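You operate a simulated robot arm through the tools that you are given. There is no shell and no other tool. Be economical: measure what you need, move in short steps, check, and stop when the job is done.

You run a simulated two-armed robot. Do the job below in one go: nothing can be reset, and whatever is moved stays where it is left.

## Task
Pick up the refill bottle with the largest size on its label from the grey workbench top with one hand, pass it to the other hand and put it on the board before the carboy. Set down upright: refill bottle.

Only the result counts: the job must be done as asked and must still hold three seconds after the hand-in. Knocking over, shifting, dropping, spilling or breaking anything else fails it.

## Robot
Two 7-joint arms with two-finger grippers on one trunk, on a base that drives. Base frame: it is fixed to the floor where the robot stands at the start and does not move with it; the origin is under the middle of the robot, x ahead of it, y to its left, z up; the surface under the hand at the start is at about z = 860. Readings come in mm, rad, newtons and seconds.
The left shoulder is at the start at [78, 151, 988], the right one opposite. With the tool pointing down near the work surface each hand reaches from about 220 to 780 mm from the robot's upright axis, wherever it stands, measured 20 degrees to its own side. Places, roughly: board before the carboy (24x18 cm) [660, 2420, 200]. Payload 2.54 kg a hand.
The tool frame of a hand sits at the grasp point between the pads (the TCP): z along the fingers, y along the line on which they close. The tips reach 30 mm beyond it. The gripper opens to 116 mm. The gripper's body begins 95 mm behind the TCP.
Orientation is that of the tool frame in the base frame, as a unit quaternion [w, x, y, z]. With the fingers straight down and closing along the base's y, the tool's x points along the base's -x, its y along +y and its z along -z.

## Interface
- The arms move only by the tool nudge_tool. It takes "left_motion", "right_motion" or both (then of equal length, played together; a hand with none holds still); each is a list of rows, each a list of 7 numbers: the shift along the tool's x, y, z in mm, then the turn, a rotation vector about the tool's x, y, z in rad, then the gripper command, from -1 (fully open) to 1 (shut), values between in proportion. In form: [[tx, ty, tz, rx, ry, rz, gripper], ...]. A call has 1 to 12 rows; each row shifts and turns the commanded pose from where the row before left it, along the tool's axes as they then stand. Each row takes 0.2 s and may step no farther than 50 mm and 0.15 rad from the row before; otherwise, or with a gripper value out of range, the whole call is refused. Where a pose cannot be reached the arm comes as near as it can. A force on the tool above 40 N (or 10 N above the force at the start of the call, whichever is more), or a blocked arm, ends the call early, and 0.2 s more pass. Each finger travels about 72 mm/s and halts on what it meets, pressing with about 20 N; the grip force reading is that of the motor and also rises with nothing between the fingers. The clock runs only during rows and for 0.2 s after the last one: add rows that do not move to give the fingers time. The reply holds the time, the measured pose of the TCP, the force on the tool along the base axes, the opening and the grip force, in the units named above and with some noise, with the torque about the TCP (base axes, N m) and any sound that the robot's microphone picked up, and new pictures: "pictures" is both (left out), scene, wrist or none (wrist: the cameras of the hands that moved).
- Cameras (640 x 400 px; columns grow to the right, rows downward): "scene" is now at [158.7, -10.1, 1150.8]; the picture's right is [-0.12, -0.99, 0.00], its down [-0.15, 0.02, -0.99] and it looks along [0.98, -0.11, -0.15] (base axes); focal length 214 px, centre (320, 200). "left" rides on the left gripper at [69, 15, -122] in its tool frame; the picture's right is [-0.21, 0.98, 0.00], its down [-0.83, -0.18, -0.53] and it looks along [-0.52, -0.11, 0.85] (tool axes); focal length 251 px, centre (320, 200). "right" rides on the right gripper at [69, -15, -122] in its tool frame; the picture's right is [0.22, 0.98, 0.00], its down [-0.83, 0.18, -0.53] and it looks along [-0.52, 0.12, 0.85] (tool axes); focal length 251 px, centre (320, 200). There is no depth. A picture from a camera that has moved, and an enlarged one, comes with that camera's place and axes in the base frame and with its lens.
- raise_lower(by): slides the trunk up (or, below 0, down) by that many mm; the arms and the scene camera ride with it, the base frame stays. It gives what a move gives, with no picture.
- steer(legs): drives the robot by 1 to 6 legs, each [ahead, left, turn to the left] in mm, mm and rad, along the robot's own axes; the way and the turn of a leg run together, so that a leg with both is an arc; at most 1500 mm and 3.142 rad a leg. The arms and the cameras ride along, it lands a little off, and it stops where it bumps. It gives what a move gives, and a new picture of the scene camera.
- turn_head(pan, tilt): turns the head with the scene camera to pan (to the left, within 1.396 rad either way) and tilt (down, from -0.506 to 1.204), counted from straight ahead of the robot. It gives what a move gives, and a new picture of the scene camera.
- close_up(camera, box): a new picture of the part [left, top, right, bottom] of that camera's present view, enlarged. The clock stands still meanwhile.
- sign_off(): hands the job in; it is judged then, once.

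Work in short steps. Places have to be worked out from the pictures, the camera data and where the tool is seen: move nearer, look again, correct. Check each grasp and each placing, and mend what went wrong. You have 120 turns and 260 pictures in all, those below and enlarged ones among them. Open the grippers and draw the arms clear of the work before you hand the job in, unless the task says otherwise; then end with one line.

The tools are called by a JSON object that holds its "api" and its "payload". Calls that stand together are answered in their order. nudge_tool: Moves the arms, as the interface text tells. Its arguments: {"type":"object","properties":{"left_motion":{"type":"array"},"right_motion":{"type":"array"},"pictures":{"type":"string","enum":["both","scene","wrist","none"]}},"required":[]} The other tools are called the same way: raise_lower (by) slides the trunk up or down; steer (legs) drives the base; turn_head (pan, tilt) turns the head that bears the scene camera; close_up (camera, box) takes an enlarged picture of a part of a camera's view; sign_off () hands the job in.

At the start:

```text
clock: 0.0
left_ee_pos: [473.8, 86.5, 1172.1]
left_orientation: [0.0, 0.0, 1.0, 0.0]
left_wrist_force: [-0.2, 0.4, -0.5]
left_wrist_torque: [0.01, 0.0, 0.02]
left_grip_width: 115.9
left_grasp_force: 0.0
right_ee_pos: [399.0, -270.5, 1130.0]
right_orientation: [0.0, 0.002, 1.0, 0.0]
right_wrist_force: [0.0, -0.4, -0.1]
right_wrist_torque: [0.01, 0.02, 0.04]
right_grip_width: 116.1
right_grasp_force: 0.1
trunk travel left (down, up): [-225.0, 64.0]
robot x, y, heading: [-0.9, -0.7, 0.002]
head pan, tilt: [-0.115, 0.148]
```

scene: 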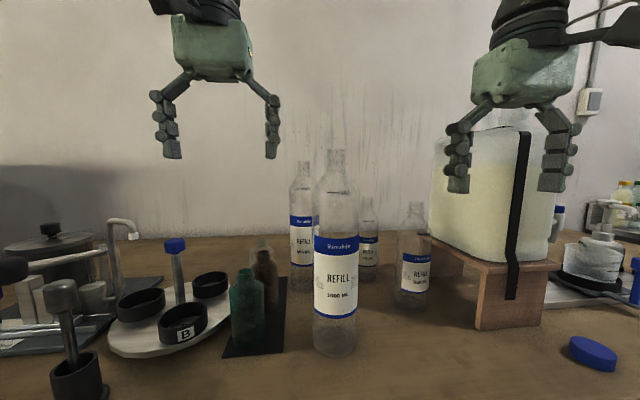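
right: 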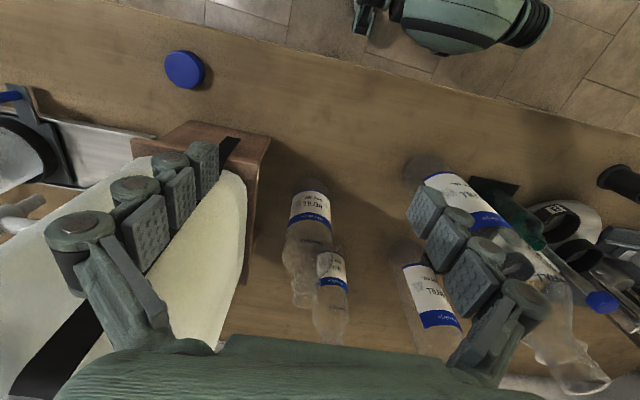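
left: 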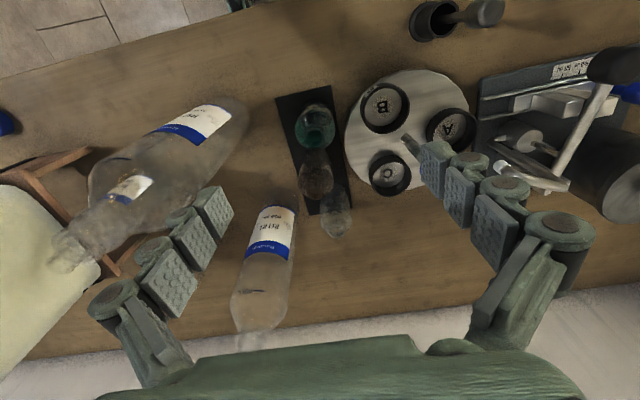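

The labels are too small to read in the overview, so I enlarge the bottles.

{"api": "close_up", "payload": {"camera": "scene", "box": [280, 200, 380, 340]}}

{"api": "close_up", "payload": {"camera": "scene", "box": [350, 190, 450, 310]}}

{"api": "close_up", "payload": {"camera": "left", "box": [220, 190, 320, 270]}}

{"api": "close_up", "payload": {"camera": "right", "box": [270, 160, 480, 340]}}

```text
2.86 times, centred on (330, 270) of scene
camera zoom: at [158.7, -10.1, 1150.8], right [-0.12, -0.99, 0.0], down [-0.15, 0.02, -0.99], along [0.98, -0.11, -0.15], focal length 613 px, centre (291, 0)
```

zoom: 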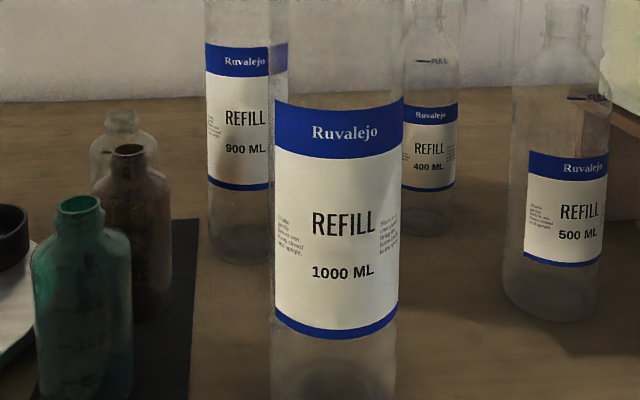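

```text
3.33 times, centred on (400, 250) of scene
camera zoom: at [158.7, -10.1, 1150.8], right [-0.12, -0.99, 0.0], down [-0.15, 0.02, -0.99], along [0.98, -0.11, -0.15], focal length 715 px, centre (53, 33)
```

zoom: 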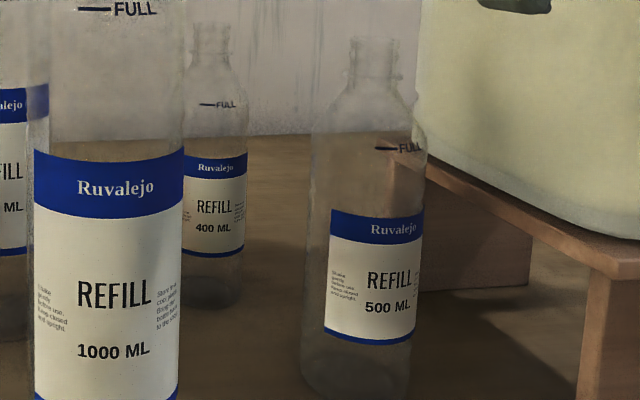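

```text
5.00 times, centred on (270, 230) of left
camera zoom: at [404.3, 102.7, 1294.4], right [0.21, 0.98, 0.0], down [0.83, -0.18, 0.53], along [0.52, -0.11, -0.85], focal length 1257 px, centre (570, 50)
```

zoom: 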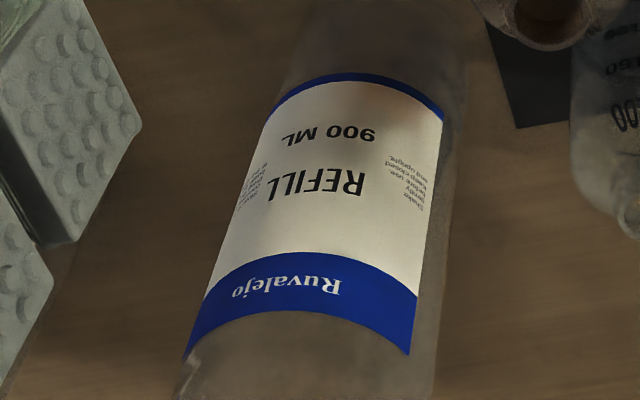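

```text
2.22 times, centred on (375, 250) of right
camera zoom: at [327.5, -286.2, 1251.4], right [-0.21, 0.98, 0.0], down [0.83, 0.18, 0.53], along [0.52, 0.11, -0.85], focal length 559 px, centre (198, 89)
```

zoom: 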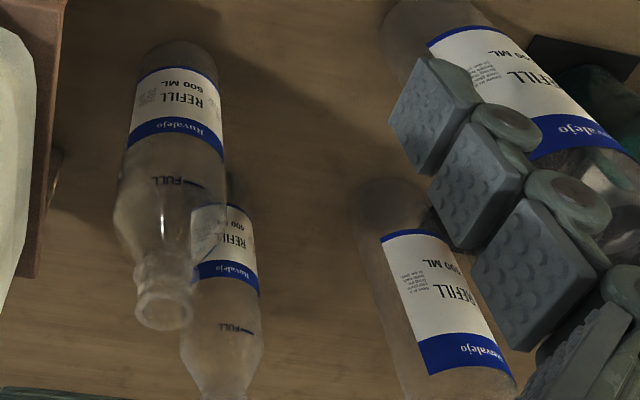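

The table ahead is brown wood, not clearly a grey workbench, so I look around for another bench and for the target board.

{"api": "turn_head", "payload": {"pan": 1.3, "tilt": 0.3}}

{"api": "turn_head", "payload": {"pan": -1.3, "tilt": 0.3}}

```text
clock: 1.5
left_ee_pos: [473.9, 87.0, 1172.6]
left_orientation: [0.0, -0.001, 1.0, 0.0]
left_wrist_force: [-0.2, -0.3, 0.5]
left_wrist_torque: [0.03, 0.0, -0.01]
left_grip_width: 116.1
left_grasp_force: 0.1
right_ee_pos: [398.6, -270.8, 1129.8]
right_orientation: [0.0, 0.002, 1.0, 0.0]
right_wrist_force: [0.6, -0.2, 0.7]
right_wrist_torque: [0.02, -0.01, -0.01]
right_grip_width: 116.0
right_grasp_force: 0.1
trunk travel left (down, up): [-225.0, 64.0]
robot x, y, heading: [2.6, -2.5, 0.002]
head pan, tilt: [1.3, 0.3]
camera scene: at [91.6, 90.6, 1136.6], right [0.96, -0.27, 0.0], down [-0.08, -0.28, -0.96], along [0.26, 0.92, -0.3], focal length 214 px, centre (320, 200)
```

scene: 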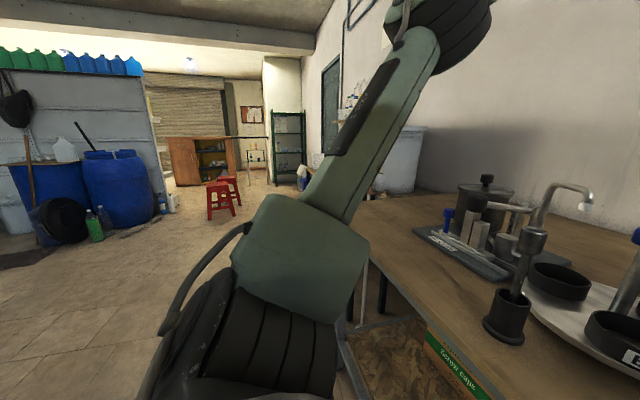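

```text
clock: 3.9
left_ee_pos: [473.6, 87.4, 1172.9]
left_orientation: [0.0, 0.001, 1.0, 0.0]
left_wrist_force: [-0.1, -0.4, -0.2]
left_wrist_torque: [-0.04, -0.02, -0.02]
left_grip_width: 116.2
left_grasp_force: 0.0
right_ee_pos: [399.5, -270.9, 1130.0]
right_orientation: [0.0, 0.001, 1.0, 0.0]
right_wrist_force: [0.7, 0.1, 0.2]
right_wrist_torque: [0.0, 0.04, 0.0]
right_grip_width: 115.8
right_grasp_force: 0.2
trunk travel left (down, up): [-225.0, 64.0]
robot x, y, heading: [2.2, -1.7, -0.003]
head pan, tilt: [-1.3, 0.3]
camera scene: at [91.6, -89.4, 1136.6], right [-0.96, -0.27, 0.0], down [-0.08, 0.28, -0.96], along [0.26, -0.92, -0.3], focal length 214 px, centre (320, 200)
```

scene: 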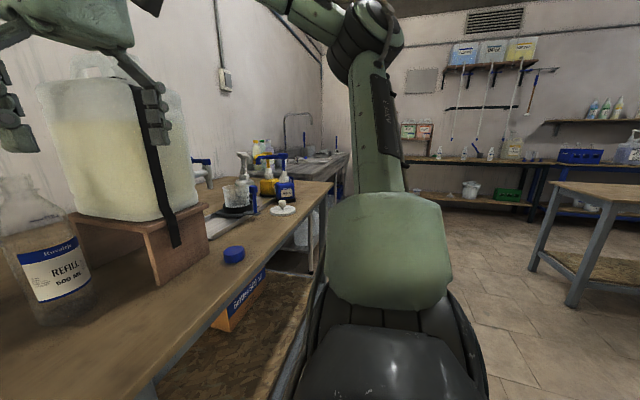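

The 1000 ML bottle is the largest here, and this is the bench at z≈860. Before choosing grasps I back off a little to see the target board, which the left arm hides.

{"api": "steer", "payload": {"legs": [[-500, 0, 0], [0, 0, 0.7]]}}

{"api": "turn_head", "payload": {"pan": 0.3, "tilt": 0.35}}

```text
clock: 8.7
left_ee_pos: [-184.4, 367.5, 1171.3]
left_orientation: [0.0, -0.333, 0.943, 0.0]
left_wrist_force: [0.9, 0.1, -0.5]
left_wrist_torque: [-0.02, -0.02, 0.0]
left_grip_width: 115.9
left_grasp_force: 0.1
right_ee_pos: [-19.2, 40.2, 1129.8]
right_orientation: [0.0, -0.332, 0.943, 0.0]
right_wrist_force: [0.2, 0.3, 1.4]
right_wrist_torque: [0.0, -0.01, -0.04]
right_grip_width: 115.9
right_grasp_force: 0.1
trunk travel left (down, up): [-225.0, 64.0]
robot x, y, heading: [-498.1, -1.6, 0.679]
head pan, tilt: [-1.3, 0.3]
camera scene: at [-371.3, -9.0, 1136.6], right [-0.58, -0.81, 0.0], down [-0.24, 0.17, -0.96], along [0.78, -0.56, -0.3], focal length 214 px, centre (320, 200)
```

scene: 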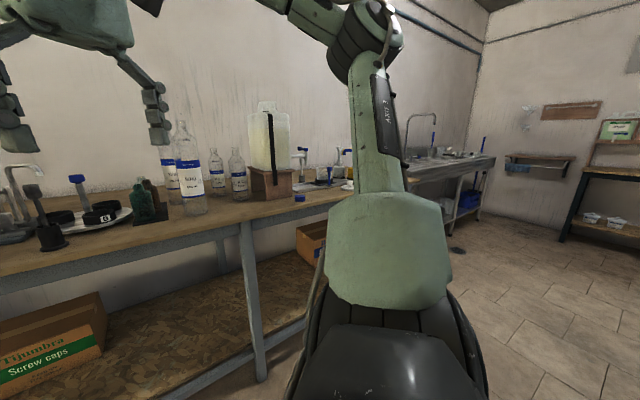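

```text
clock: 10.4
left_ee_pos: [-184.9, 366.9, 1172.0]
left_orientation: [0.0, -0.333, 0.943, 0.0]
left_wrist_force: [0.2, 0.0, 0.2]
left_wrist_torque: [0.02, -0.02, 0.05]
left_grip_width: 115.9
left_grasp_force: 0.1
right_ee_pos: [-18.3, 41.3, 1130.0]
right_orientation: [0.0, -0.332, 0.943, 0.0]
right_wrist_force: [-0.1, -0.7, -0.4]
right_wrist_torque: [-0.01, 0.03, 0.0]
right_grip_width: 116.2
right_grasp_force: 0.0
trunk travel left (down, up): [-225.0, 64.0]
robot x, y, heading: [-502.5, 2.0, 0.678]
head pan, tilt: [0.3, 0.351]
camera scene: at [-395.0, 122.5, 1131.8], right [0.83, -0.56, 0.0], down [-0.19, -0.28, -0.94], along [0.53, 0.78, -0.34], focal length 214 px, centre (320, 200)
```

scene: 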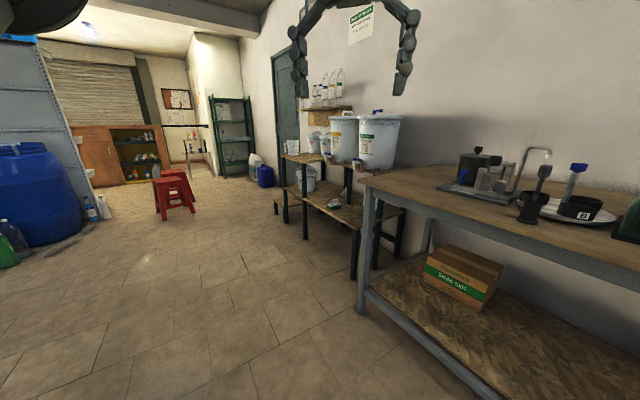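

The target projects to about (287, 203), near the low table with carboys. I zoom in there.

{"api": "close_up", "payload": {"camera": "scene", "box": [230, 100, 420, 280]}}

{"api": "close_up", "payload": {"camera": "scene", "box": [260, 150, 360, 230]}}

```text
2.22 times, centred on (325, 190) of scene
camera zoom: at [-395.0, 122.5, 1131.8], right [0.83, -0.56, 0.0], down [-0.19, -0.28, -0.94], along [0.53, 0.78, -0.34], focal length 477 px, centre (309, 222)
```

zoom: 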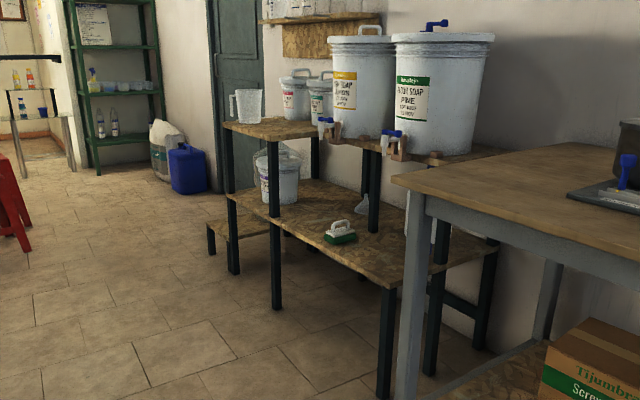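

```text
5.00 times, centred on (310, 190) of scene
camera zoom: at [-395.0, 122.5, 1131.8], right [0.83, -0.56, 0.0], down [-0.19, -0.28, -0.94], along [0.53, 0.78, -0.34], focal length 1072 px, centre (370, 250)
```

zoom: 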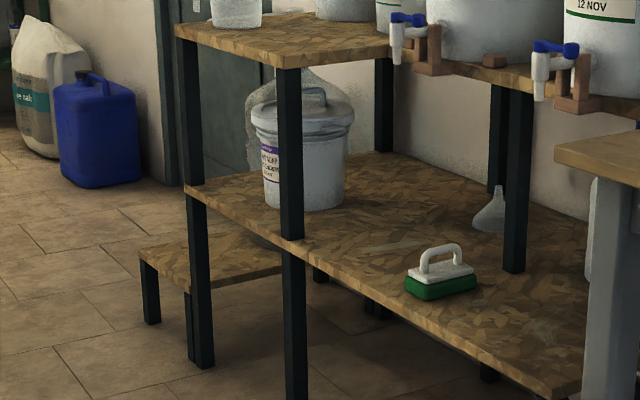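

The spot is the low step of the rack beyond the shelves. I drive left along the aisle (arms above everything) to view it squarely.

{"api": "steer", "payload": {"legs": [[0, 0, -0.678], [0, 1200, 0], [0, 1000, 0]]}}

{"api": "turn_head", "payload": {"pan": 0.1, "tilt": 0.6}}

```text
clock: 33.5
left_ee_pos: [21.4, 2278.5, 1172.6]
left_orientation: [0.0, 0.001, 1.0, 0.0]
left_wrist_force: [0.9, -0.6, -0.8]
left_wrist_torque: [-0.01, -0.01, 0.01]
left_grip_width: 115.8
left_grasp_force: 0.1
right_ee_pos: [-56.3, 1921.5, 1129.2]
right_orientation: [0.0, 0.002, 1.0, -0.001]
right_wrist_force: [-0.4, -0.2, 0.4]
right_wrist_torque: [0.0, 0.0, -0.01]
right_grip_width: 116.1
right_grasp_force: 0.0
trunk travel left (down, up): [-225.0, 64.0]
robot x, y, heading: [-455.7, 2192.9, -0.011]
head pan, tilt: [0.3, 0.351]
camera scene: at [-297.7, 2221.8, 1131.8], right [0.29, -0.96, 0.0], down [-0.33, -0.1, -0.94], along [0.9, 0.27, -0.34], focal length 214 px, centre (320, 200)
```

scene: 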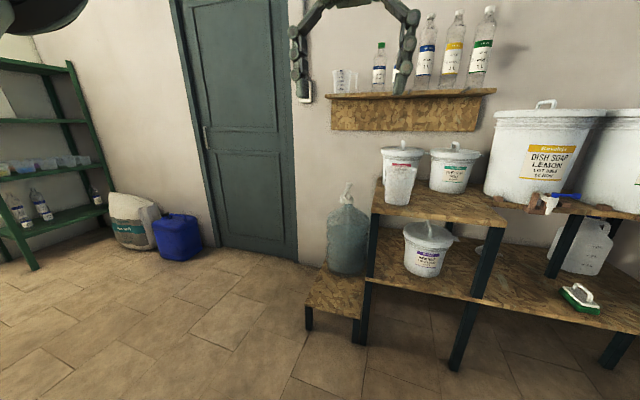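

```text
clock: 34.3
left_ee_pos: [20.4, 2279.2, 1172.4]
left_orientation: [0.0, 0.001, 1.0, 0.0]
left_wrist_force: [0.3, 0.5, 0.0]
left_wrist_torque: [-0.01, 0.03, -0.01]
left_grip_width: 116.2
left_grasp_force: 0.1
right_ee_pos: [-56.8, 1922.6, 1129.0]
right_orientation: [-0.001, 0.002, 1.0, 0.0]
right_wrist_force: [-0.1, -0.2, 0.0]
right_wrist_torque: [0.01, 0.01, 0.01]
right_grip_width: 116.0
right_grasp_force: 0.1
trunk travel left (down, up): [-225.0, 64.0]
robot x, y, heading: [-450.6, 2195.1, -0.003]
head pan, tilt: [0.099, 0.6]
camera scene: at [-298.7, 2203.0, 1109.1], right [0.1, -1.0, 0.0], down [-0.56, -0.05, -0.83], along [0.82, 0.08, -0.56], focal length 214 px, centre (320, 200)
```

scene: 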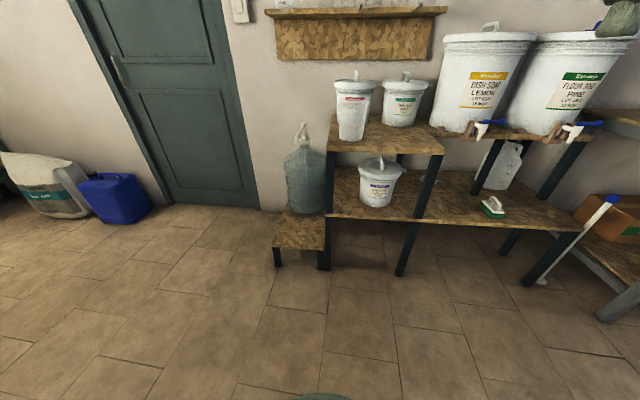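

The step is open in front of the carboy: front edge at x≈535, carboy front at x≈860, y≈2260–2560. Plan: the right hand takes the bottle by the neck from above, the left takes its body from the side, and then I place it level. I drive back first.

{"api": "steer", "payload": {"legs": [[0, -1100, 0], [0, -1040, 0]]}}

{"api": "turn_head", "payload": {"pan": -0.1, "tilt": 0.1}}

```text
clock: 55.2
left_ee_pos: [42.7, 146.1, 1171.7]
left_orientation: [0.0, -0.017, 1.0, 0.001]
left_wrist_force: [-0.1, 0.4, -0.1]
left_wrist_torque: [0.02, -0.01, 0.03]
left_grip_width: 116.0
left_grasp_force: 0.1
right_ee_pos: [-22.0, -213.3, 1129.3]
right_orientation: [0.0, -0.016, 1.0, 0.0]
right_wrist_force: [-0.8, -0.7, -0.7]
right_wrist_torque: [0.0, 0.02, 0.01]
right_grip_width: 115.9
right_grasp_force: 0.1
trunk travel left (down, up): [-225.0, 64.0]
robot x, y, heading: [-427.7, 46.8, 0.033]
head pan, tilt: [0.099, 0.6]
camera scene: at [-274.4, 59.0, 1109.1], right [0.13, -0.99, 0.0], down [-0.56, -0.07, -0.83], along [0.82, 0.11, -0.56], focal length 214 px, centre (320, 200)
```

scene: 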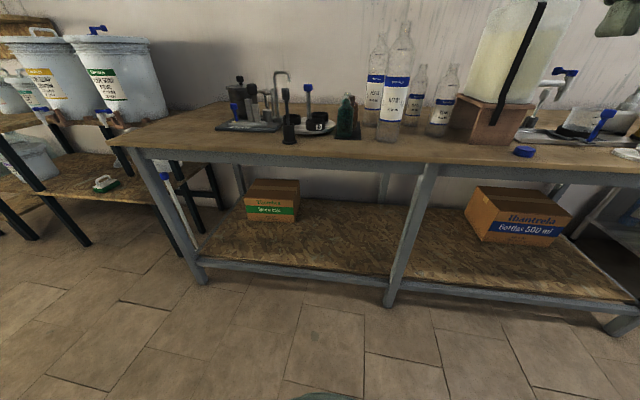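

```text
clock: 56.1
left_ee_pos: [41.4, 146.4, 1171.7]
left_orientation: [0.0, -0.017, 1.0, 0.0]
left_wrist_force: [-0.3, 0.3, -0.1]
left_wrist_torque: [-0.01, 0.01, -0.02]
left_grip_width: 115.9
left_grasp_force: 0.0
right_ee_pos: [-20.9, -213.0, 1129.6]
right_orientation: [0.0, -0.015, 1.0, 0.0]
right_wrist_force: [0.1, -0.5, -0.2]
right_wrist_torque: [-0.04, -0.02, -0.01]
right_grip_width: 116.1
right_grasp_force: 0.0
trunk travel left (down, up): [-225.0, 64.0]
robot x, y, heading: [-426.3, 40.3, 0.038]
head pan, tilt: [-0.099, 0.099]
camera scene: at [-270.1, 41.2, 1155.2], right [-0.07, -1.0, 0.0], down [-0.1, 0.01, -0.99], along [0.99, -0.07, -0.1], focal length 214 px, centre (320, 200)
```

scene: 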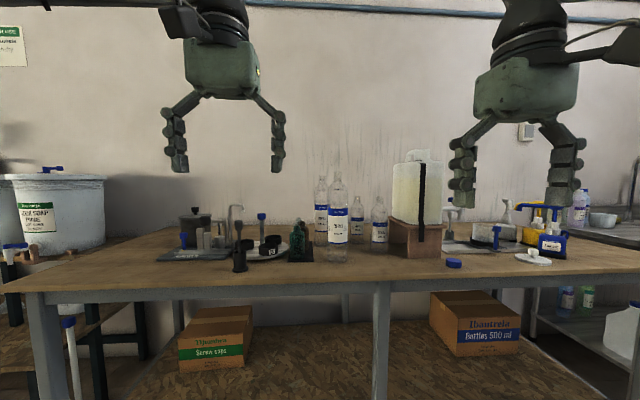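

I zoom on the bottle to triangulate it against the first view.

{"api": "close_up", "payload": {"camera": "scene", "box": [290, 160, 400, 270]}}

```text
3.64 times, centred on (345, 215) of scene
camera zoom: at [-270.1, 41.2, 1155.2], right [-0.07, -1.0, 0.0], down [-0.1, 0.01, -0.99], along [0.99, -0.07, -0.1], focal length 780 px, centre (229, 146)
```

zoom: 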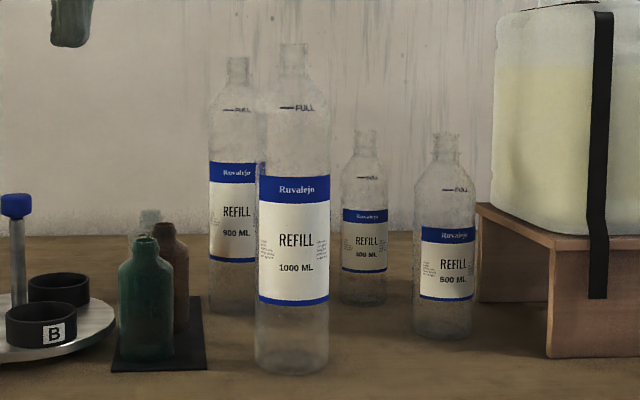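

Bottle estimate: axis (495, −77), top z≈1177, diameter ≈76 and shoulder at z≈1105. I raise the trunk and drive in; the right hand will then come down over the upper body.

{"api": "raise_lower", "payload": {"by": 62}}

{"api": "steer", "payload": {"legs": [[0, 0, -0.036], [425, 15, 0]]}}

```text
clock: 57.1
left_ee_pos: [41.6, 147.5, 1233.5]
left_orientation: [0.0, -0.017, 1.0, 0.0]
left_wrist_force: [0.2, -0.1, -0.6]
left_wrist_torque: [-0.01, 0.0, 0.04]
left_grip_width: 116.1
left_grasp_force: 0.1
right_ee_pos: [-21.1, -212.7, 1191.1]
right_orientation: [-0.001, -0.016, 1.0, 0.0]
right_wrist_force: [0.1, 0.0, 0.1]
right_wrist_torque: [-0.01, 0.03, 0.0]
right_grip_width: 115.9
right_grasp_force: 0.0
trunk travel left (down, up): [-287.0, 2.0]
robot x, y, heading: [-430.0, 44.0, 0.035]
head pan, tilt: [-0.099, 0.099]
```

```text
clock: 60.1
left_ee_pos: [469.6, 141.3, 1235.7]
left_orientation: [0.001, 0.001, 1.0, 0.0]
left_wrist_force: [0.7, 0.3, -0.2]
left_wrist_torque: [0.05, -0.02, 0.01]
left_grip_width: 115.9
left_grasp_force: 0.0
right_ee_pos: [393.1, -216.1, 1191.4]
right_orientation: [0.0, 0.003, 1.0, 0.0]
right_wrist_force: [0.1, -0.8, -0.1]
right_wrist_torque: [0.0, 0.03, 0.0]
right_grip_width: 116.0
right_grasp_force: 0.0
trunk travel left (down, up): [-287.0, 2.0]
robot x, y, heading: [-2.5, 55.2, -0.009]
head pan, tilt: [-0.099, 0.099]
camera scene: at [154.6, 47.9, 1217.2], right [-0.11, -0.99, 0.0], down [-0.1, 0.01, -0.99], along [0.99, -0.11, -0.1], focal length 214 px, centre (320, 200)
```

scene: 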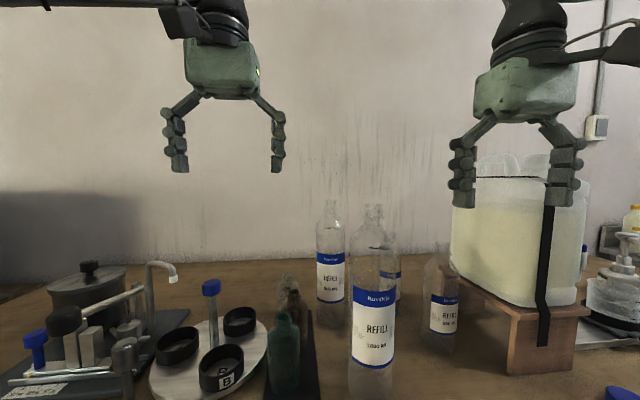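

I slide the right hand to y≈−77 and up, short of the bottle, move the left hand aside, and look through the wrist camera.

{"api": "nudge_tool", "payload": {"right_motion": [[0, 35, -10, 0, 0, 0, -1], [0, 35, -10, 0, 0, 0, -1], [0, 35, -10, 0, 0, 0, -1], [0, 34, -4, 0, 0, 0, -1], [0, 0, 0, 0, 0, 0, -1]], "left_motion": [[20, 25, 0, 0, 0, 0, -1], [20, 25, 0, 0, 0, 0, -1], [20, 25, 0, 0, 0, 0, -1], [20, 25, 0, 0, 0, 0, -1], [0, 0, 0, 0, 0, 0, -1]]}}

```text
clock: 61.3
left_ee_pos: [390.8, 239.9, 1233.2]
left_orientation: [0.001, 0.004, 1.0, 0.0]
left_wrist_force: [-0.1, -0.4, 0.4]
left_wrist_torque: [-0.02, 0.01, 0.0]
left_grip_width: 115.8
left_grasp_force: 0.0
right_ee_pos: [393.6, -75.6, 1228.3]
right_orientation: [0.001, 0.004, 1.0, 0.001]
right_wrist_force: [-0.4, -1.2, 0.0]
right_wrist_torque: [0.03, -0.02, 0.02]
right_grip_width: 116.2
right_grasp_force: 0.1
trunk travel left (down, up): [-287.0, 2.0]
robot x, y, heading: [-6.6, 53.9, -0.002]
head pan, tilt: [-0.099, 0.099]
camera scene: at [153.5, 47.4, 1217.4], right [-0.11, -0.99, 0.0], down [-0.1, 0.01, -1.0], along [0.99, -0.11, -0.1], focal length 214 px, centre (320, 200)
camera right: at [322.1, -91.1, 1348.9], right [-0.2, 0.98, 0.0], down [0.83, 0.17, 0.54], along [0.52, 0.11, -0.84], focal length 251 px, centre (320, 200)
camera left: at [321.0, 255.9, 1355.6], right [0.22, 0.98, 0.0], down [0.82, -0.19, 0.53], along [0.52, -0.12, -0.84], focal length 251 px, centre (320, 200)
```

scene: 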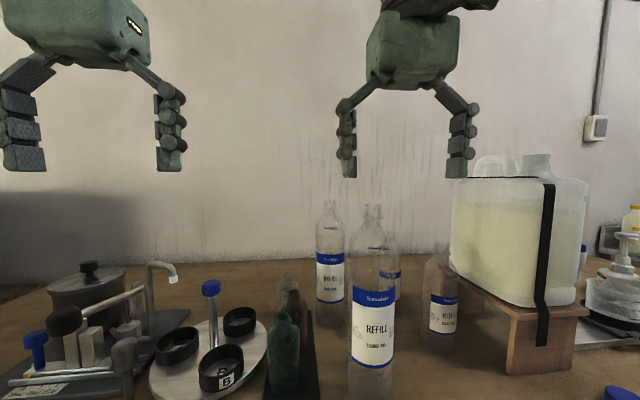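
right: 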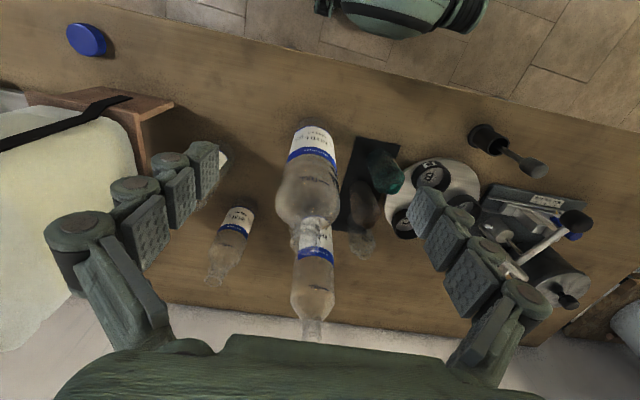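
left: 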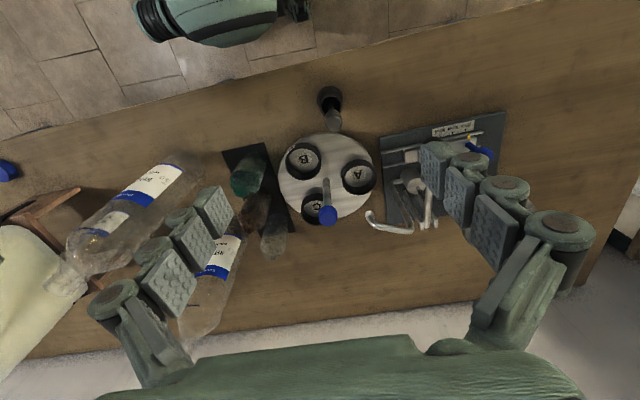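

I zoom in on the right wrist view to locate the bottle's mouth and base exactly.

{"api": "close_up", "payload": {"camera": "right", "box": [250, 110, 370, 350]}}

```text
1.67 times, centred on (310, 230) of right
camera zoom: at [322.1, -91.1, 1348.9], right [-0.2, 0.98, 0.0], down [0.83, 0.17, 0.54], along [0.52, 0.11, -0.84], focal length 419 px, centre (337, 150)
```

zoom: 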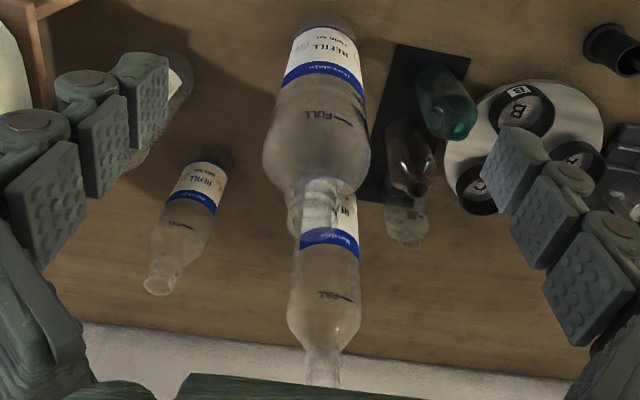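

Mouth at about (488, −76). I move the hand over it (tips at z≈1198, above the mouth) and check.

{"api": "nudge_tool", "payload": {"right_motion": [[-32, 0, 0, 0, 0, 0, -1], [-32, 0, 0, 0, 0, 0, -1], [-32, 0, 0, 0, 0, 0, -1], [0, 0, 0, 0, 0, 0, -1]]}}

```text
clock: 62.3
left_ee_pos: [391.3, 240.4, 1234.8]
left_orientation: [0.001, 0.002, 1.0, 0.0]
left_wrist_force: [-0.4, -0.9, -0.8]
left_wrist_torque: [-0.03, 0.0, -0.04]
left_grip_width: 116.2
left_grasp_force: 0.1
right_ee_pos: [468.2, -104.9, 1201.0]
right_orientation: [0.002, 0.004, 1.0, 0.002]
right_wrist_force: [-0.1, -0.3, -0.8]
right_wrist_torque: [0.02, -0.03, 0.0]
right_grip_width: 115.9
right_grasp_force: 0.1
right hand out of reach, approached as far as the arm can: row 1, 2, 3
trunk travel left (down, up): [-287.0, 2.0]
robot x, y, heading: [-3.1, 57.3, -0.005]
head pan, tilt: [-0.099, 0.099]
camera scene: at [153.9, 48.0, 1217.3], right [-0.11, -0.99, 0.0], down [-0.1, 0.01, -1.0], along [0.99, -0.11, -0.1], focal length 214 px, centre (320, 200)
camera right: at [397.1, -119.9, 1323.0], right [-0.21, 0.98, 0.0], down [0.83, 0.17, 0.54], along [0.53, 0.11, -0.84], focal length 251 px, centre (320, 200)
```

scene: 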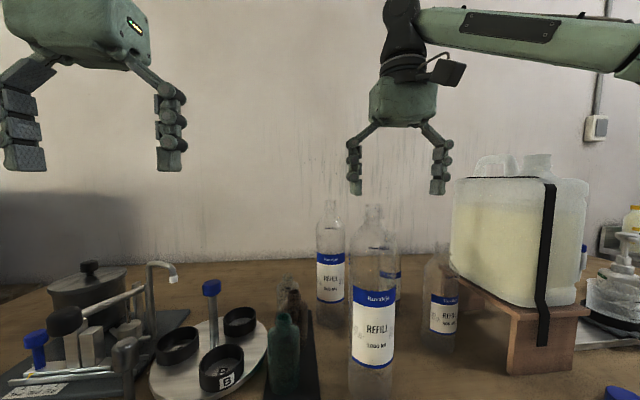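
right: 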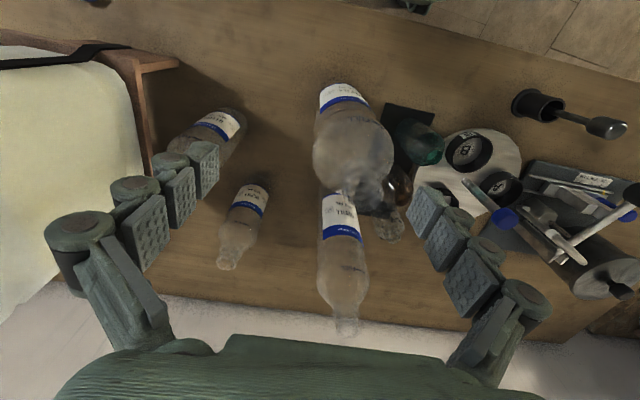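

The arm can't reach that far out at this height. I retract to rethink: a horizontal approach at a lower height is within reach, with the palm passing above the mouth.

{"api": "nudge_tool", "payload": {"right_motion": [[32, 0, 0, 0, 0, 0, -1], [32, 0, 0, 0, 0, 0, -1], [32, 0, 0, 0, 0, 0, -1], [0, 0, 0, 0, 0, 0, -1]], "pictures": "none"}}

```text
clock: 63.3
left_ee_pos: [390.9, 239.7, 1233.4]
left_orientation: [0.0, 0.003, 1.0, 0.0]
left_wrist_force: [1.1, -0.2, 0.1]
left_wrist_torque: [0.01, 0.0, -0.02]
left_grip_width: 116.1
left_grasp_force: 0.1
right_ee_pos: [372.0, -106.2, 1201.2]
right_orientation: [0.0, 0.005, 1.0, 0.0]
right_wrist_force: [-0.3, 0.1, -1.0]
right_wrist_torque: [-0.02, 0.01, 0.01]
right_grip_width: 115.9
right_grasp_force: 0.1
trunk travel left (down, up): [-287.0, 2.0]
robot x, y, heading: [-2.7, 58.5, -0.008]
head pan, tilt: [-0.099, 0.099]
```

The hand is at (372, −106, 1201). I shift it to y≈−76 and lower it to z≈1101, still 70 mm short of the bottle.

{"api": "nudge_tool", "payload": {"right_motion": [[0, 10, 34, 0, 0, 0, -1], [0, 10, 33, 0, 0, 0, -1], [0, 10, 33, 0, 0, 0, -1], [0, 0, 0, 0, 0, 0, -1]]}}

```text
clock: 64.3
left_ee_pos: [390.7, 240.1, 1233.1]
left_orientation: [0.001, 0.002, 1.0, 0.0]
left_wrist_force: [-0.2, -0.5, 0.0]
left_wrist_torque: [0.0, 0.03, 0.01]
left_grip_width: 116.2
left_grasp_force: 0.0
right_ee_pos: [373.9, -74.9, 1103.4]
right_orientation: [0.0, 0.003, 1.0, 0.0]
right_wrist_force: [-0.3, -0.4, 0.2]
right_wrist_torque: [0.01, 0.03, -0.02]
right_grip_width: 115.8
right_grasp_force: 0.1
trunk travel left (down, up): [-287.0, 2.0]
robot x, y, heading: [-4.9, 57.8, -0.003]
head pan, tilt: [-0.099, 0.099]
camera scene: at [154.1, 47.8, 1217.3], right [-0.11, -0.99, 0.0], down [-0.1, 0.01, -1.0], along [0.99, -0.11, -0.1], focal length 214 px, centre (320, 200)
camera right: at [303.0, -89.2, 1224.9], right [-0.21, 0.98, 0.0], down [0.83, 0.17, 0.53], along [0.52, 0.11, -0.84], focal length 251 px, centre (320, 200)
```

scene: 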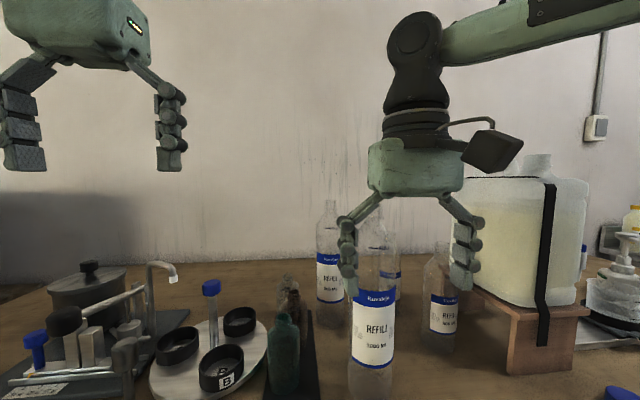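
right: 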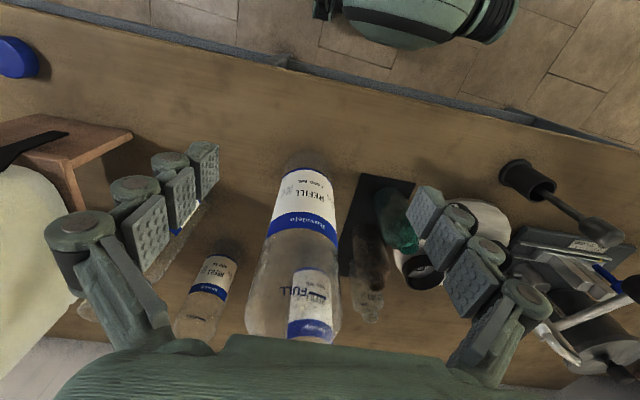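

The palm's underside is at z≈1198 and the mouth at ≈1177, so there is clearance. The fingers straddle y≈−75. I move forward 115 mm with the fingers open.

{"api": "nudge_tool", "payload": {"right_motion": [[-25, 0, 0, 0, 0, 0, -1], [-25, 0, 0, 0, 0, 0, -1], [-25, 0, 0, 0, 0, 0, -1], [-25, 0, 0, 0, 0, 0, -1], [-15, 0, 0, 0, 0, 0, -1], [0, 0, 0, 0, 0, 0, -1]]}}

```text
clock: 65.7
left_ee_pos: [390.9, 240.8, 1232.2]
left_orientation: [0.001, 0.002, 1.0, 0.0]
left_wrist_force: [-0.3, 0.1, 0.1]
left_wrist_torque: [-0.02, 0.01, 0.01]
left_grip_width: 116.0
left_grasp_force: 0.1
right_ee_pos: [487.9, -76.3, 1101.4]
right_orientation: [0.001, 0.004, 1.0, 0.0]
right_wrist_force: [-0.7, 0.0, -0.3]
right_wrist_torque: [-0.02, 0.01, 0.01]
right_grip_width: 116.1
right_grasp_force: 0.0
trunk travel left (down, up): [-287.0, 2.0]
robot x, y, heading: [-1.1, 54.1, -0.006]
head pan, tilt: [-0.099, 0.099]
camera scene: at [154.0, 48.0, 1217.3], right [-0.11, -0.99, 0.0], down [-0.1, 0.01, -1.0], along [0.99, -0.11, -0.1], focal length 214 px, centre (320, 200)
camera right: at [416.6, -89.5, 1223.3], right [-0.21, 0.98, 0.0], down [0.83, 0.17, 0.53], along [0.52, 0.11, -0.84], focal length 251 px, centre (320, 200)
```

scene: 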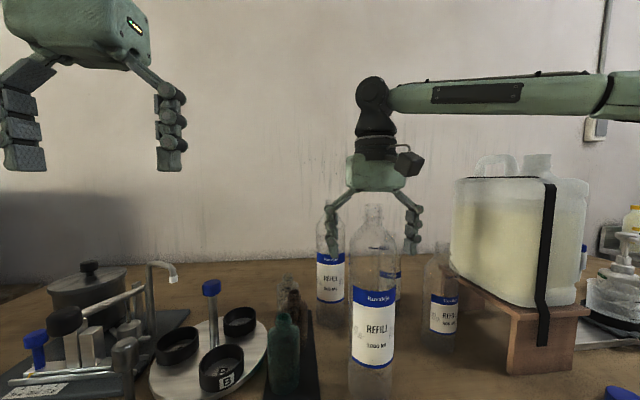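
right: 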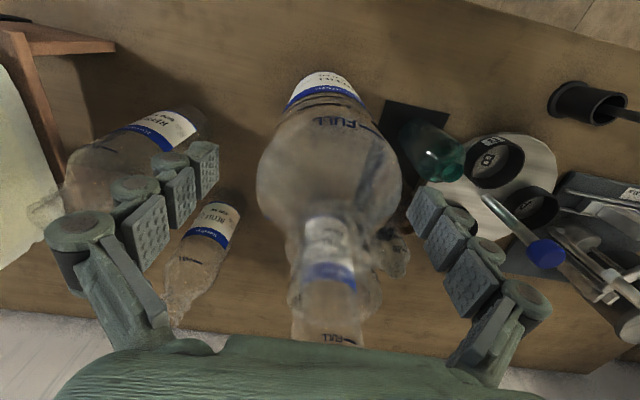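

The fingers straddle the bottle. I zoom to check centring along x before closing.

{"api": "close_up", "payload": {"camera": "right", "box": [200, 50, 440, 350]}}

{"api": "close_up", "payload": {"camera": "scene", "box": [310, 150, 450, 400]}}

```text
1.33 times, centred on (320, 200) of right
camera zoom: at [416.6, -89.5, 1223.3], right [-0.21, 0.98, 0.0], down [0.83, 0.17, 0.53], along [0.52, 0.11, -0.84], focal length 335 px, centre (320, 200)
```

zoom: 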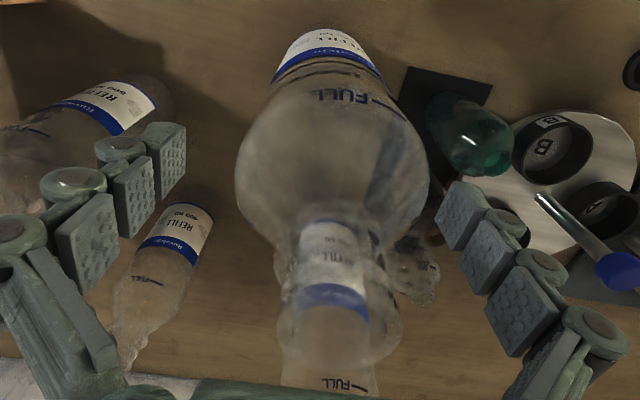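

```text
1.60 times, centred on (380, 275) of scene
camera zoom: at [154.0, 48.0, 1217.3], right [-0.11, -0.99, 0.0], down [-0.1, 0.01, -1.0], along [0.99, -0.11, -0.1], focal length 343 px, centre (224, 80)
```

zoom: 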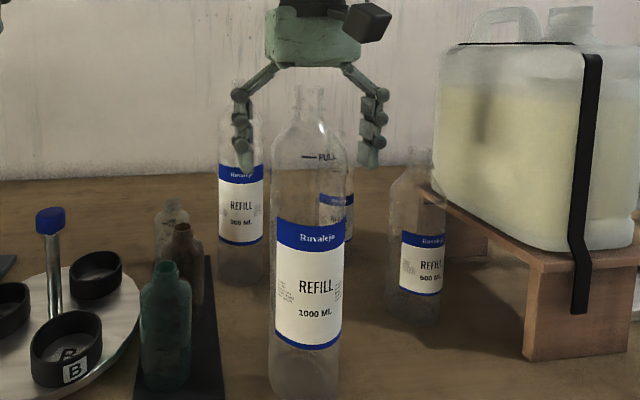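

The wrist view puts the bottle axis nearer x≈476, y≈−72. I shift back 12 mm and re-check.

{"api": "nudge_tool", "payload": {"right_motion": [[12, 3, 0, 0, 0, 0, -1], [0, 0, 0, 0, 0, 0, -1]], "pictures": "wrist"}}

{"api": "close_up", "payload": {"camera": "right", "box": [200, 50, 440, 350]}}

```text
clock: 66.3
left_ee_pos: [391.6, 240.4, 1231.6]
left_orientation: [0.0, 0.002, 1.0, -0.001]
left_wrist_force: [-0.1, -0.5, -0.3]
left_wrist_torque: [-0.02, 0.05, 0.0]
left_grip_width: 116.0
left_grasp_force: 0.1
right_ee_pos: [476.3, -70.8, 1100.7]
right_orientation: [0.0, 0.004, 1.0, 0.0]
right_wrist_force: [-0.5, -0.4, -0.4]
right_wrist_torque: [-0.02, -0.01, 0.02]
right_grip_width: 115.9
right_grasp_force: 0.1
trunk travel left (down, up): [-287.0, 2.0]
robot x, y, heading: [-3.9, 56.0, -0.01]
head pan, tilt: [-0.099, 0.099]
camera right: at [405.2, -86.8, 1223.2], right [-0.21, 0.98, 0.0], down [0.83, 0.17, 0.53], along [0.52, 0.11, -0.85], focal length 251 px, centre (320, 200)
```

right: 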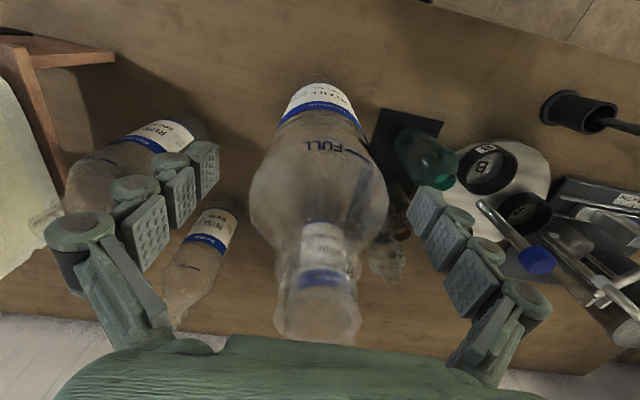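

```text
1.33 times, centred on (320, 200) of right
camera zoom: at [405.2, -86.8, 1223.2], right [-0.21, 0.98, 0.0], down [0.83, 0.17, 0.53], along [0.52, 0.11, -0.85], focal length 335 px, centre (320, 200)
```

zoom: 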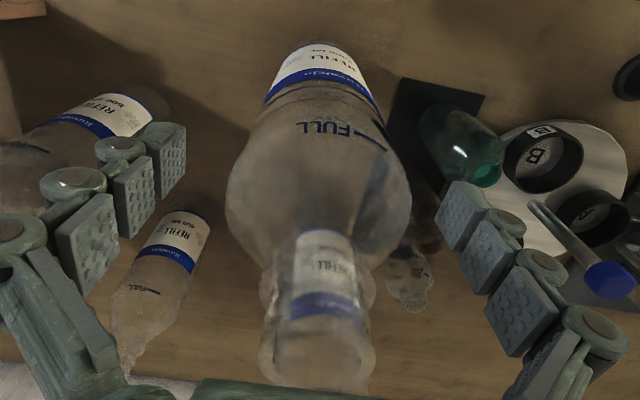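

Now the bottle is centred at the TCP in the wrist view. I close the right gripper.

{"api": "nudge_tool", "payload": {"right_motion": [[0, 0, 0, 0, 0, 0, 0], [0, 0, 0, 0, 0, 0, 0.5], [0, 0, 0, 0, 0, 0, 1], [0, 0, 0, 0, 0, 0, 1], [0, 0, 0, 0, 0, 0, 1]]}}

```text
clock: 67.5
left_ee_pos: [391.1, 239.9, 1233.4]
left_orientation: [0.001, 0.003, 1.0, 0.0]
left_wrist_force: [-0.3, -0.6, -0.2]
left_wrist_torque: [-0.02, 0.01, -0.01]
left_grip_width: 115.9
left_grasp_force: 0.0
right_ee_pos: [476.0, -71.3, 1101.1]
right_orientation: [0.001, 0.003, 1.0, 0.0]
right_wrist_force: [0.0, -0.4, 0.9]
right_wrist_torque: [0.02, -0.02, -0.05]
right_grip_width: 72.5
right_grasp_force: 19.7
trunk travel left (down, up): [-287.0, 2.0]
robot x, y, heading: [-6.0, 55.6, -0.008]
head pan, tilt: [-0.099, 0.099]
camera scene: at [154.1, 47.9, 1217.3], right [-0.11, -0.99, 0.0], down [-0.1, 0.01, -1.0], along [0.99, -0.11, -0.1], focal length 214 px, centre (320, 200)
camera right: at [404.9, -86.7, 1223.4], right [-0.21, 0.98, 0.0], down [0.83, 0.17, 0.53], along [0.52, 0.11, -0.84], focal length 251 px, centre (320, 200)
```

scene: 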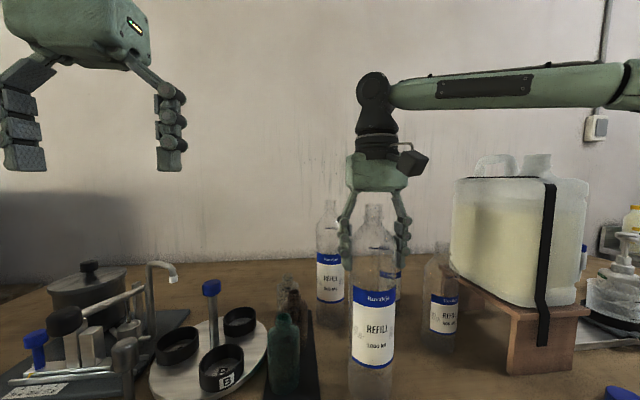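
right: 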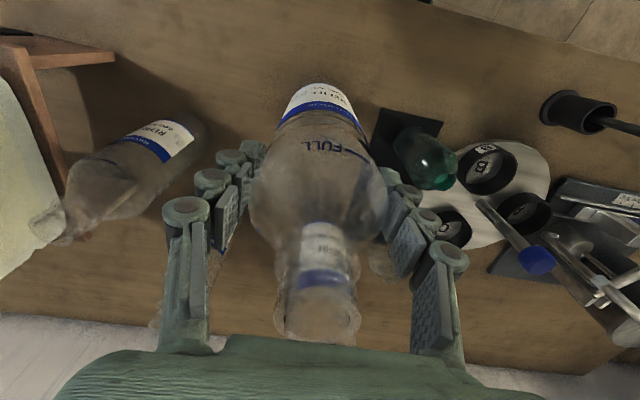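

Gripped at 72.5 mm. I lift 50 mm straight up and check.

{"api": "nudge_tool", "payload": {"right_motion": [[0, 0, -10, 0, 0, 0, 1], [0, 0, -20, 0, 0, 0, 1], [0, 0, -20, 0, 0, 0, 1], [0, 0, 0, 0, 0, 0, 1]]}}

```text
clock: 68.5
left_ee_pos: [390.1, 240.7, 1232.7]
left_orientation: [0.001, 0.003, 1.0, 0.0]
left_wrist_force: [-0.2, 0.7, 0.0]
left_wrist_torque: [-0.03, 0.01, -0.03]
left_grip_width: 115.9
left_grasp_force: 0.0
right_ee_pos: [475.0, -74.5, 1148.9]
right_orientation: [0.0, 0.005, 1.0, 0.0]
right_wrist_force: [0.0, 0.6, -1.1]
right_wrist_torque: [0.0, -0.02, 0.01]
right_grip_width: 71.8
right_grasp_force: 19.9
trunk travel left (down, up): [-287.0, 2.0]
robot x, y, heading: [-3.9, 56.1, -0.006]
head pan, tilt: [-0.099, 0.099]
camera scene: at [154.2, 48.0, 1217.2], right [-0.11, -0.99, 0.0], down [-0.1, 0.01, -0.99], along [0.99, -0.11, -0.1], focal length 214 px, centre (320, 200)
camera right: at [404.2, -89.7, 1271.1], right [-0.21, 0.98, 0.0], down [0.83, 0.17, 0.53], along [0.52, 0.11, -0.85], focal length 251 px, centre (320, 200)
```

scene: 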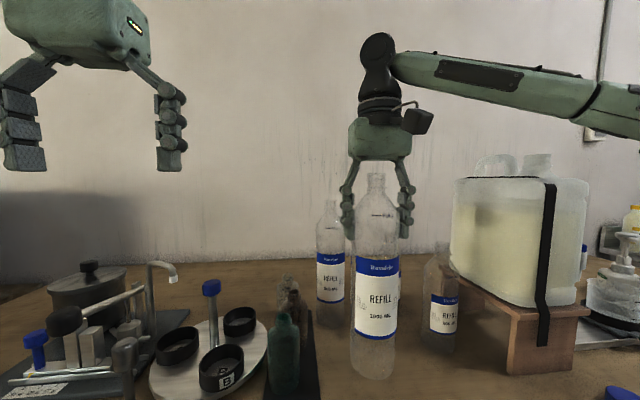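
right: 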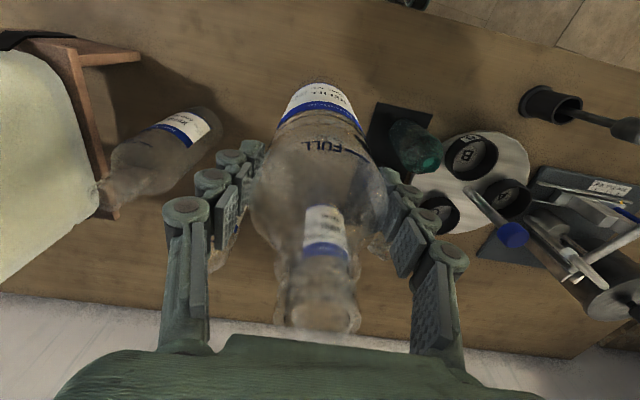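

The bottle is up, light and upright. I back straight away from the bench, then do the pass in free space.

{"api": "steer", "payload": {"legs": [[-500, 0, 0]]}}

```text
clock: 71.4
left_ee_pos: [-98.3, 243.1, 1233.3]
left_orientation: [0.001, 0.007, 1.0, 0.0]
left_wrist_force: [-1.3, -0.4, 0.9]
left_wrist_torque: [-0.01, -0.02, 0.01]
left_grip_width: 116.1
left_grasp_force: 0.1
right_ee_pos: [-17.8, -72.7, 1149.4]
right_orientation: [0.001, 0.006, 1.0, 0.0]
right_wrist_force: [0.8, 0.0, 0.6]
right_wrist_torque: [-0.03, -0.02, 0.0]
right_grip_width: 72.0
right_grasp_force: 20.2
trunk travel left (down, up): [-287.0, 2.0]
robot x, y, heading: [-496.9, 60.4, -0.011]
head pan, tilt: [-0.099, 0.099]
camera scene: at [-337.1, 51.4, 1217.3], right [-0.11, -0.99, 0.0], down [-0.1, 0.01, -1.0], along [0.99, -0.11, -0.1], focal length 214 px, centre (320, 200)
```

scene: 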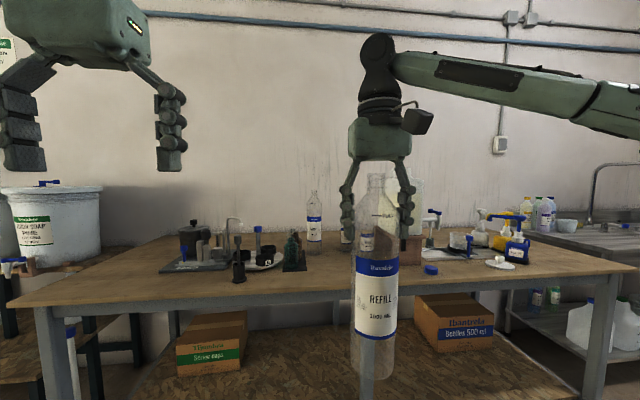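

The bottle hangs upright at about (−18, −73), bottom near z≈914. I now turn the left hand: yaw 1.4 rad so that it will point to the robot's right, then pitch it level.

{"api": "nudge_tool", "payload": {"left_motion": [[0, 0, 0, 0, 0, 0.14, -1], [0, 0, 0, 0, 0, 0.14, -1], [0, 0, 0, 0, 0, 0.14, -1], [0, 0, 0, 0, 0, 0.14, -1], [0, 0, 0, 0, 0, 0.14, -1], [0, 0, 0, 0, 0, 0.14, -1], [0, 0, 0, 0, 0, 0.14, -1], [0, 0, 0, 0, 0, 0.14, -1], [0, 0, 0, 0, 0, 0.14, -1], [0, 0, 0, 0, 0, 0.14, -1], [0, 0, 0, 0, 0, 0, -1]], "pictures": "none"}}

{"api": "nudge_tool", "payload": {"left_motion": [[0, 0, 0, 0, -0.143, 0, -1], [0, 0, 0, 0, -0.143, 0, -1], [0, 0, 0, 0, -0.143, 0, -1], [0, 0, 0, 0, -0.143, 0, -1], [0, 0, 0, 0, -0.143, 0, -1], [0, 0, 0, 0, -0.143, 0, -1], [0, 0, 0, 0, -0.143, 0, -1], [0, 0, 0, 0, -0.143, 0, -1], [0, 0, 0, 0, -0.143, 0, -1], [0, 0, 0, 0, -0.143, 0, -1], [0, 0, 0, 0, -0.141, 0, -1], [0, 0, 0, 0, 0, 0, -1]], "pictures": "both"}}

```text
clock: 73.8
left_ee_pos: [-164.2, 167.8, 1158.3]
left_orientation: [0.0, 0.648, 0.762, 0.0]
left_wrist_force: [0.5, 0.0, 0.0]
left_wrist_torque: [-0.01, 0.01, -0.02]
left_grip_width: 115.9
left_grasp_force: 0.1
left hand out of reach, approached as far as the arm can: row 6, 7, 8, 9, 10
right_ee_pos: [-16.2, -72.9, 1149.1]
right_orientation: [0.0, 0.005, 1.0, 0.0]
right_wrist_force: [-0.5, 0.4, -0.2]
right_wrist_torque: [0.0, -0.01, 0.02]
right_grip_width: 71.9
right_grasp_force: 20.4
trunk travel left (down, up): [-287.0, 2.0]
robot x, y, heading: [-490.9, 62.3, -0.01]
head pan, tilt: [-0.099, 0.099]
```

```text
clock: 76.4
left_ee_pos: [-163.4, 169.1, 1156.9]
left_orientation: [0.539, 0.458, 0.538, -0.458]
left_wrist_force: [-0.1, 0.5, -0.2]
left_wrist_torque: [0.02, 0.0, 0.01]
left_grip_width: 116.1
left_grasp_force: 0.1
right_ee_pos: [-15.8, -72.4, 1148.4]
right_orientation: [0.0, 0.006, 1.0, 0.0]
right_wrist_force: [0.1, 0.5, -0.9]
right_wrist_torque: [-0.01, 0.0, 0.01]
right_grip_width: 72.1
right_grasp_force: 19.6
trunk travel left (down, up): [-287.0, 2.0]
robot x, y, heading: [-496.7, 61.8, -0.01]
head pan, tilt: [-0.099, 0.099]
camera scene: at [-336.8, 51.7, 1217.3], right [-0.11, -0.99, 0.0], down [-0.1, 0.01, -1.0], along [0.99, -0.11, -0.1], focal length 214 px, centre (320, 200)
camera left: at [-168.7, 292.6, 1088.4], right [0.96, 0.16, 0.22], down [-0.27, 0.5, 0.82], along [0.02, -0.85, 0.52], focal length 251 px, centre (320, 200)
```

scene: 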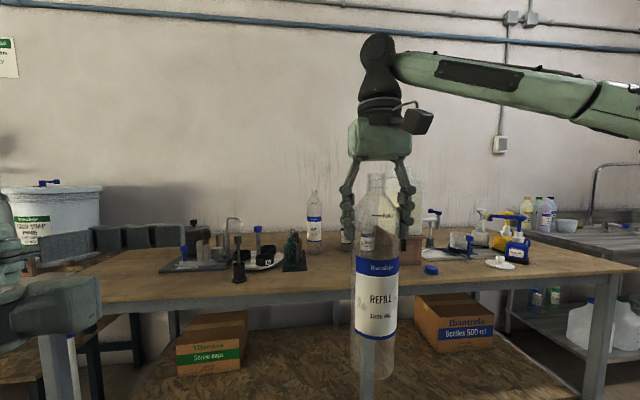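
left: 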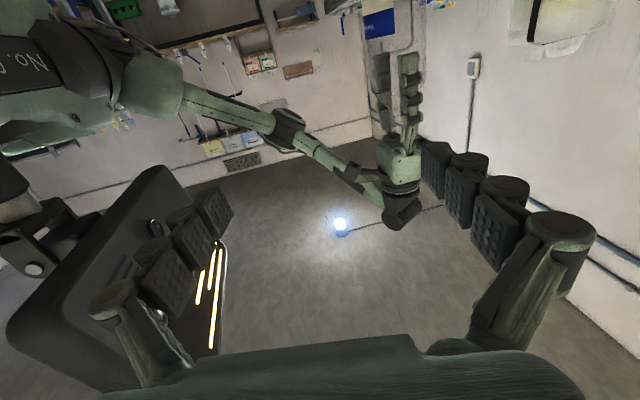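

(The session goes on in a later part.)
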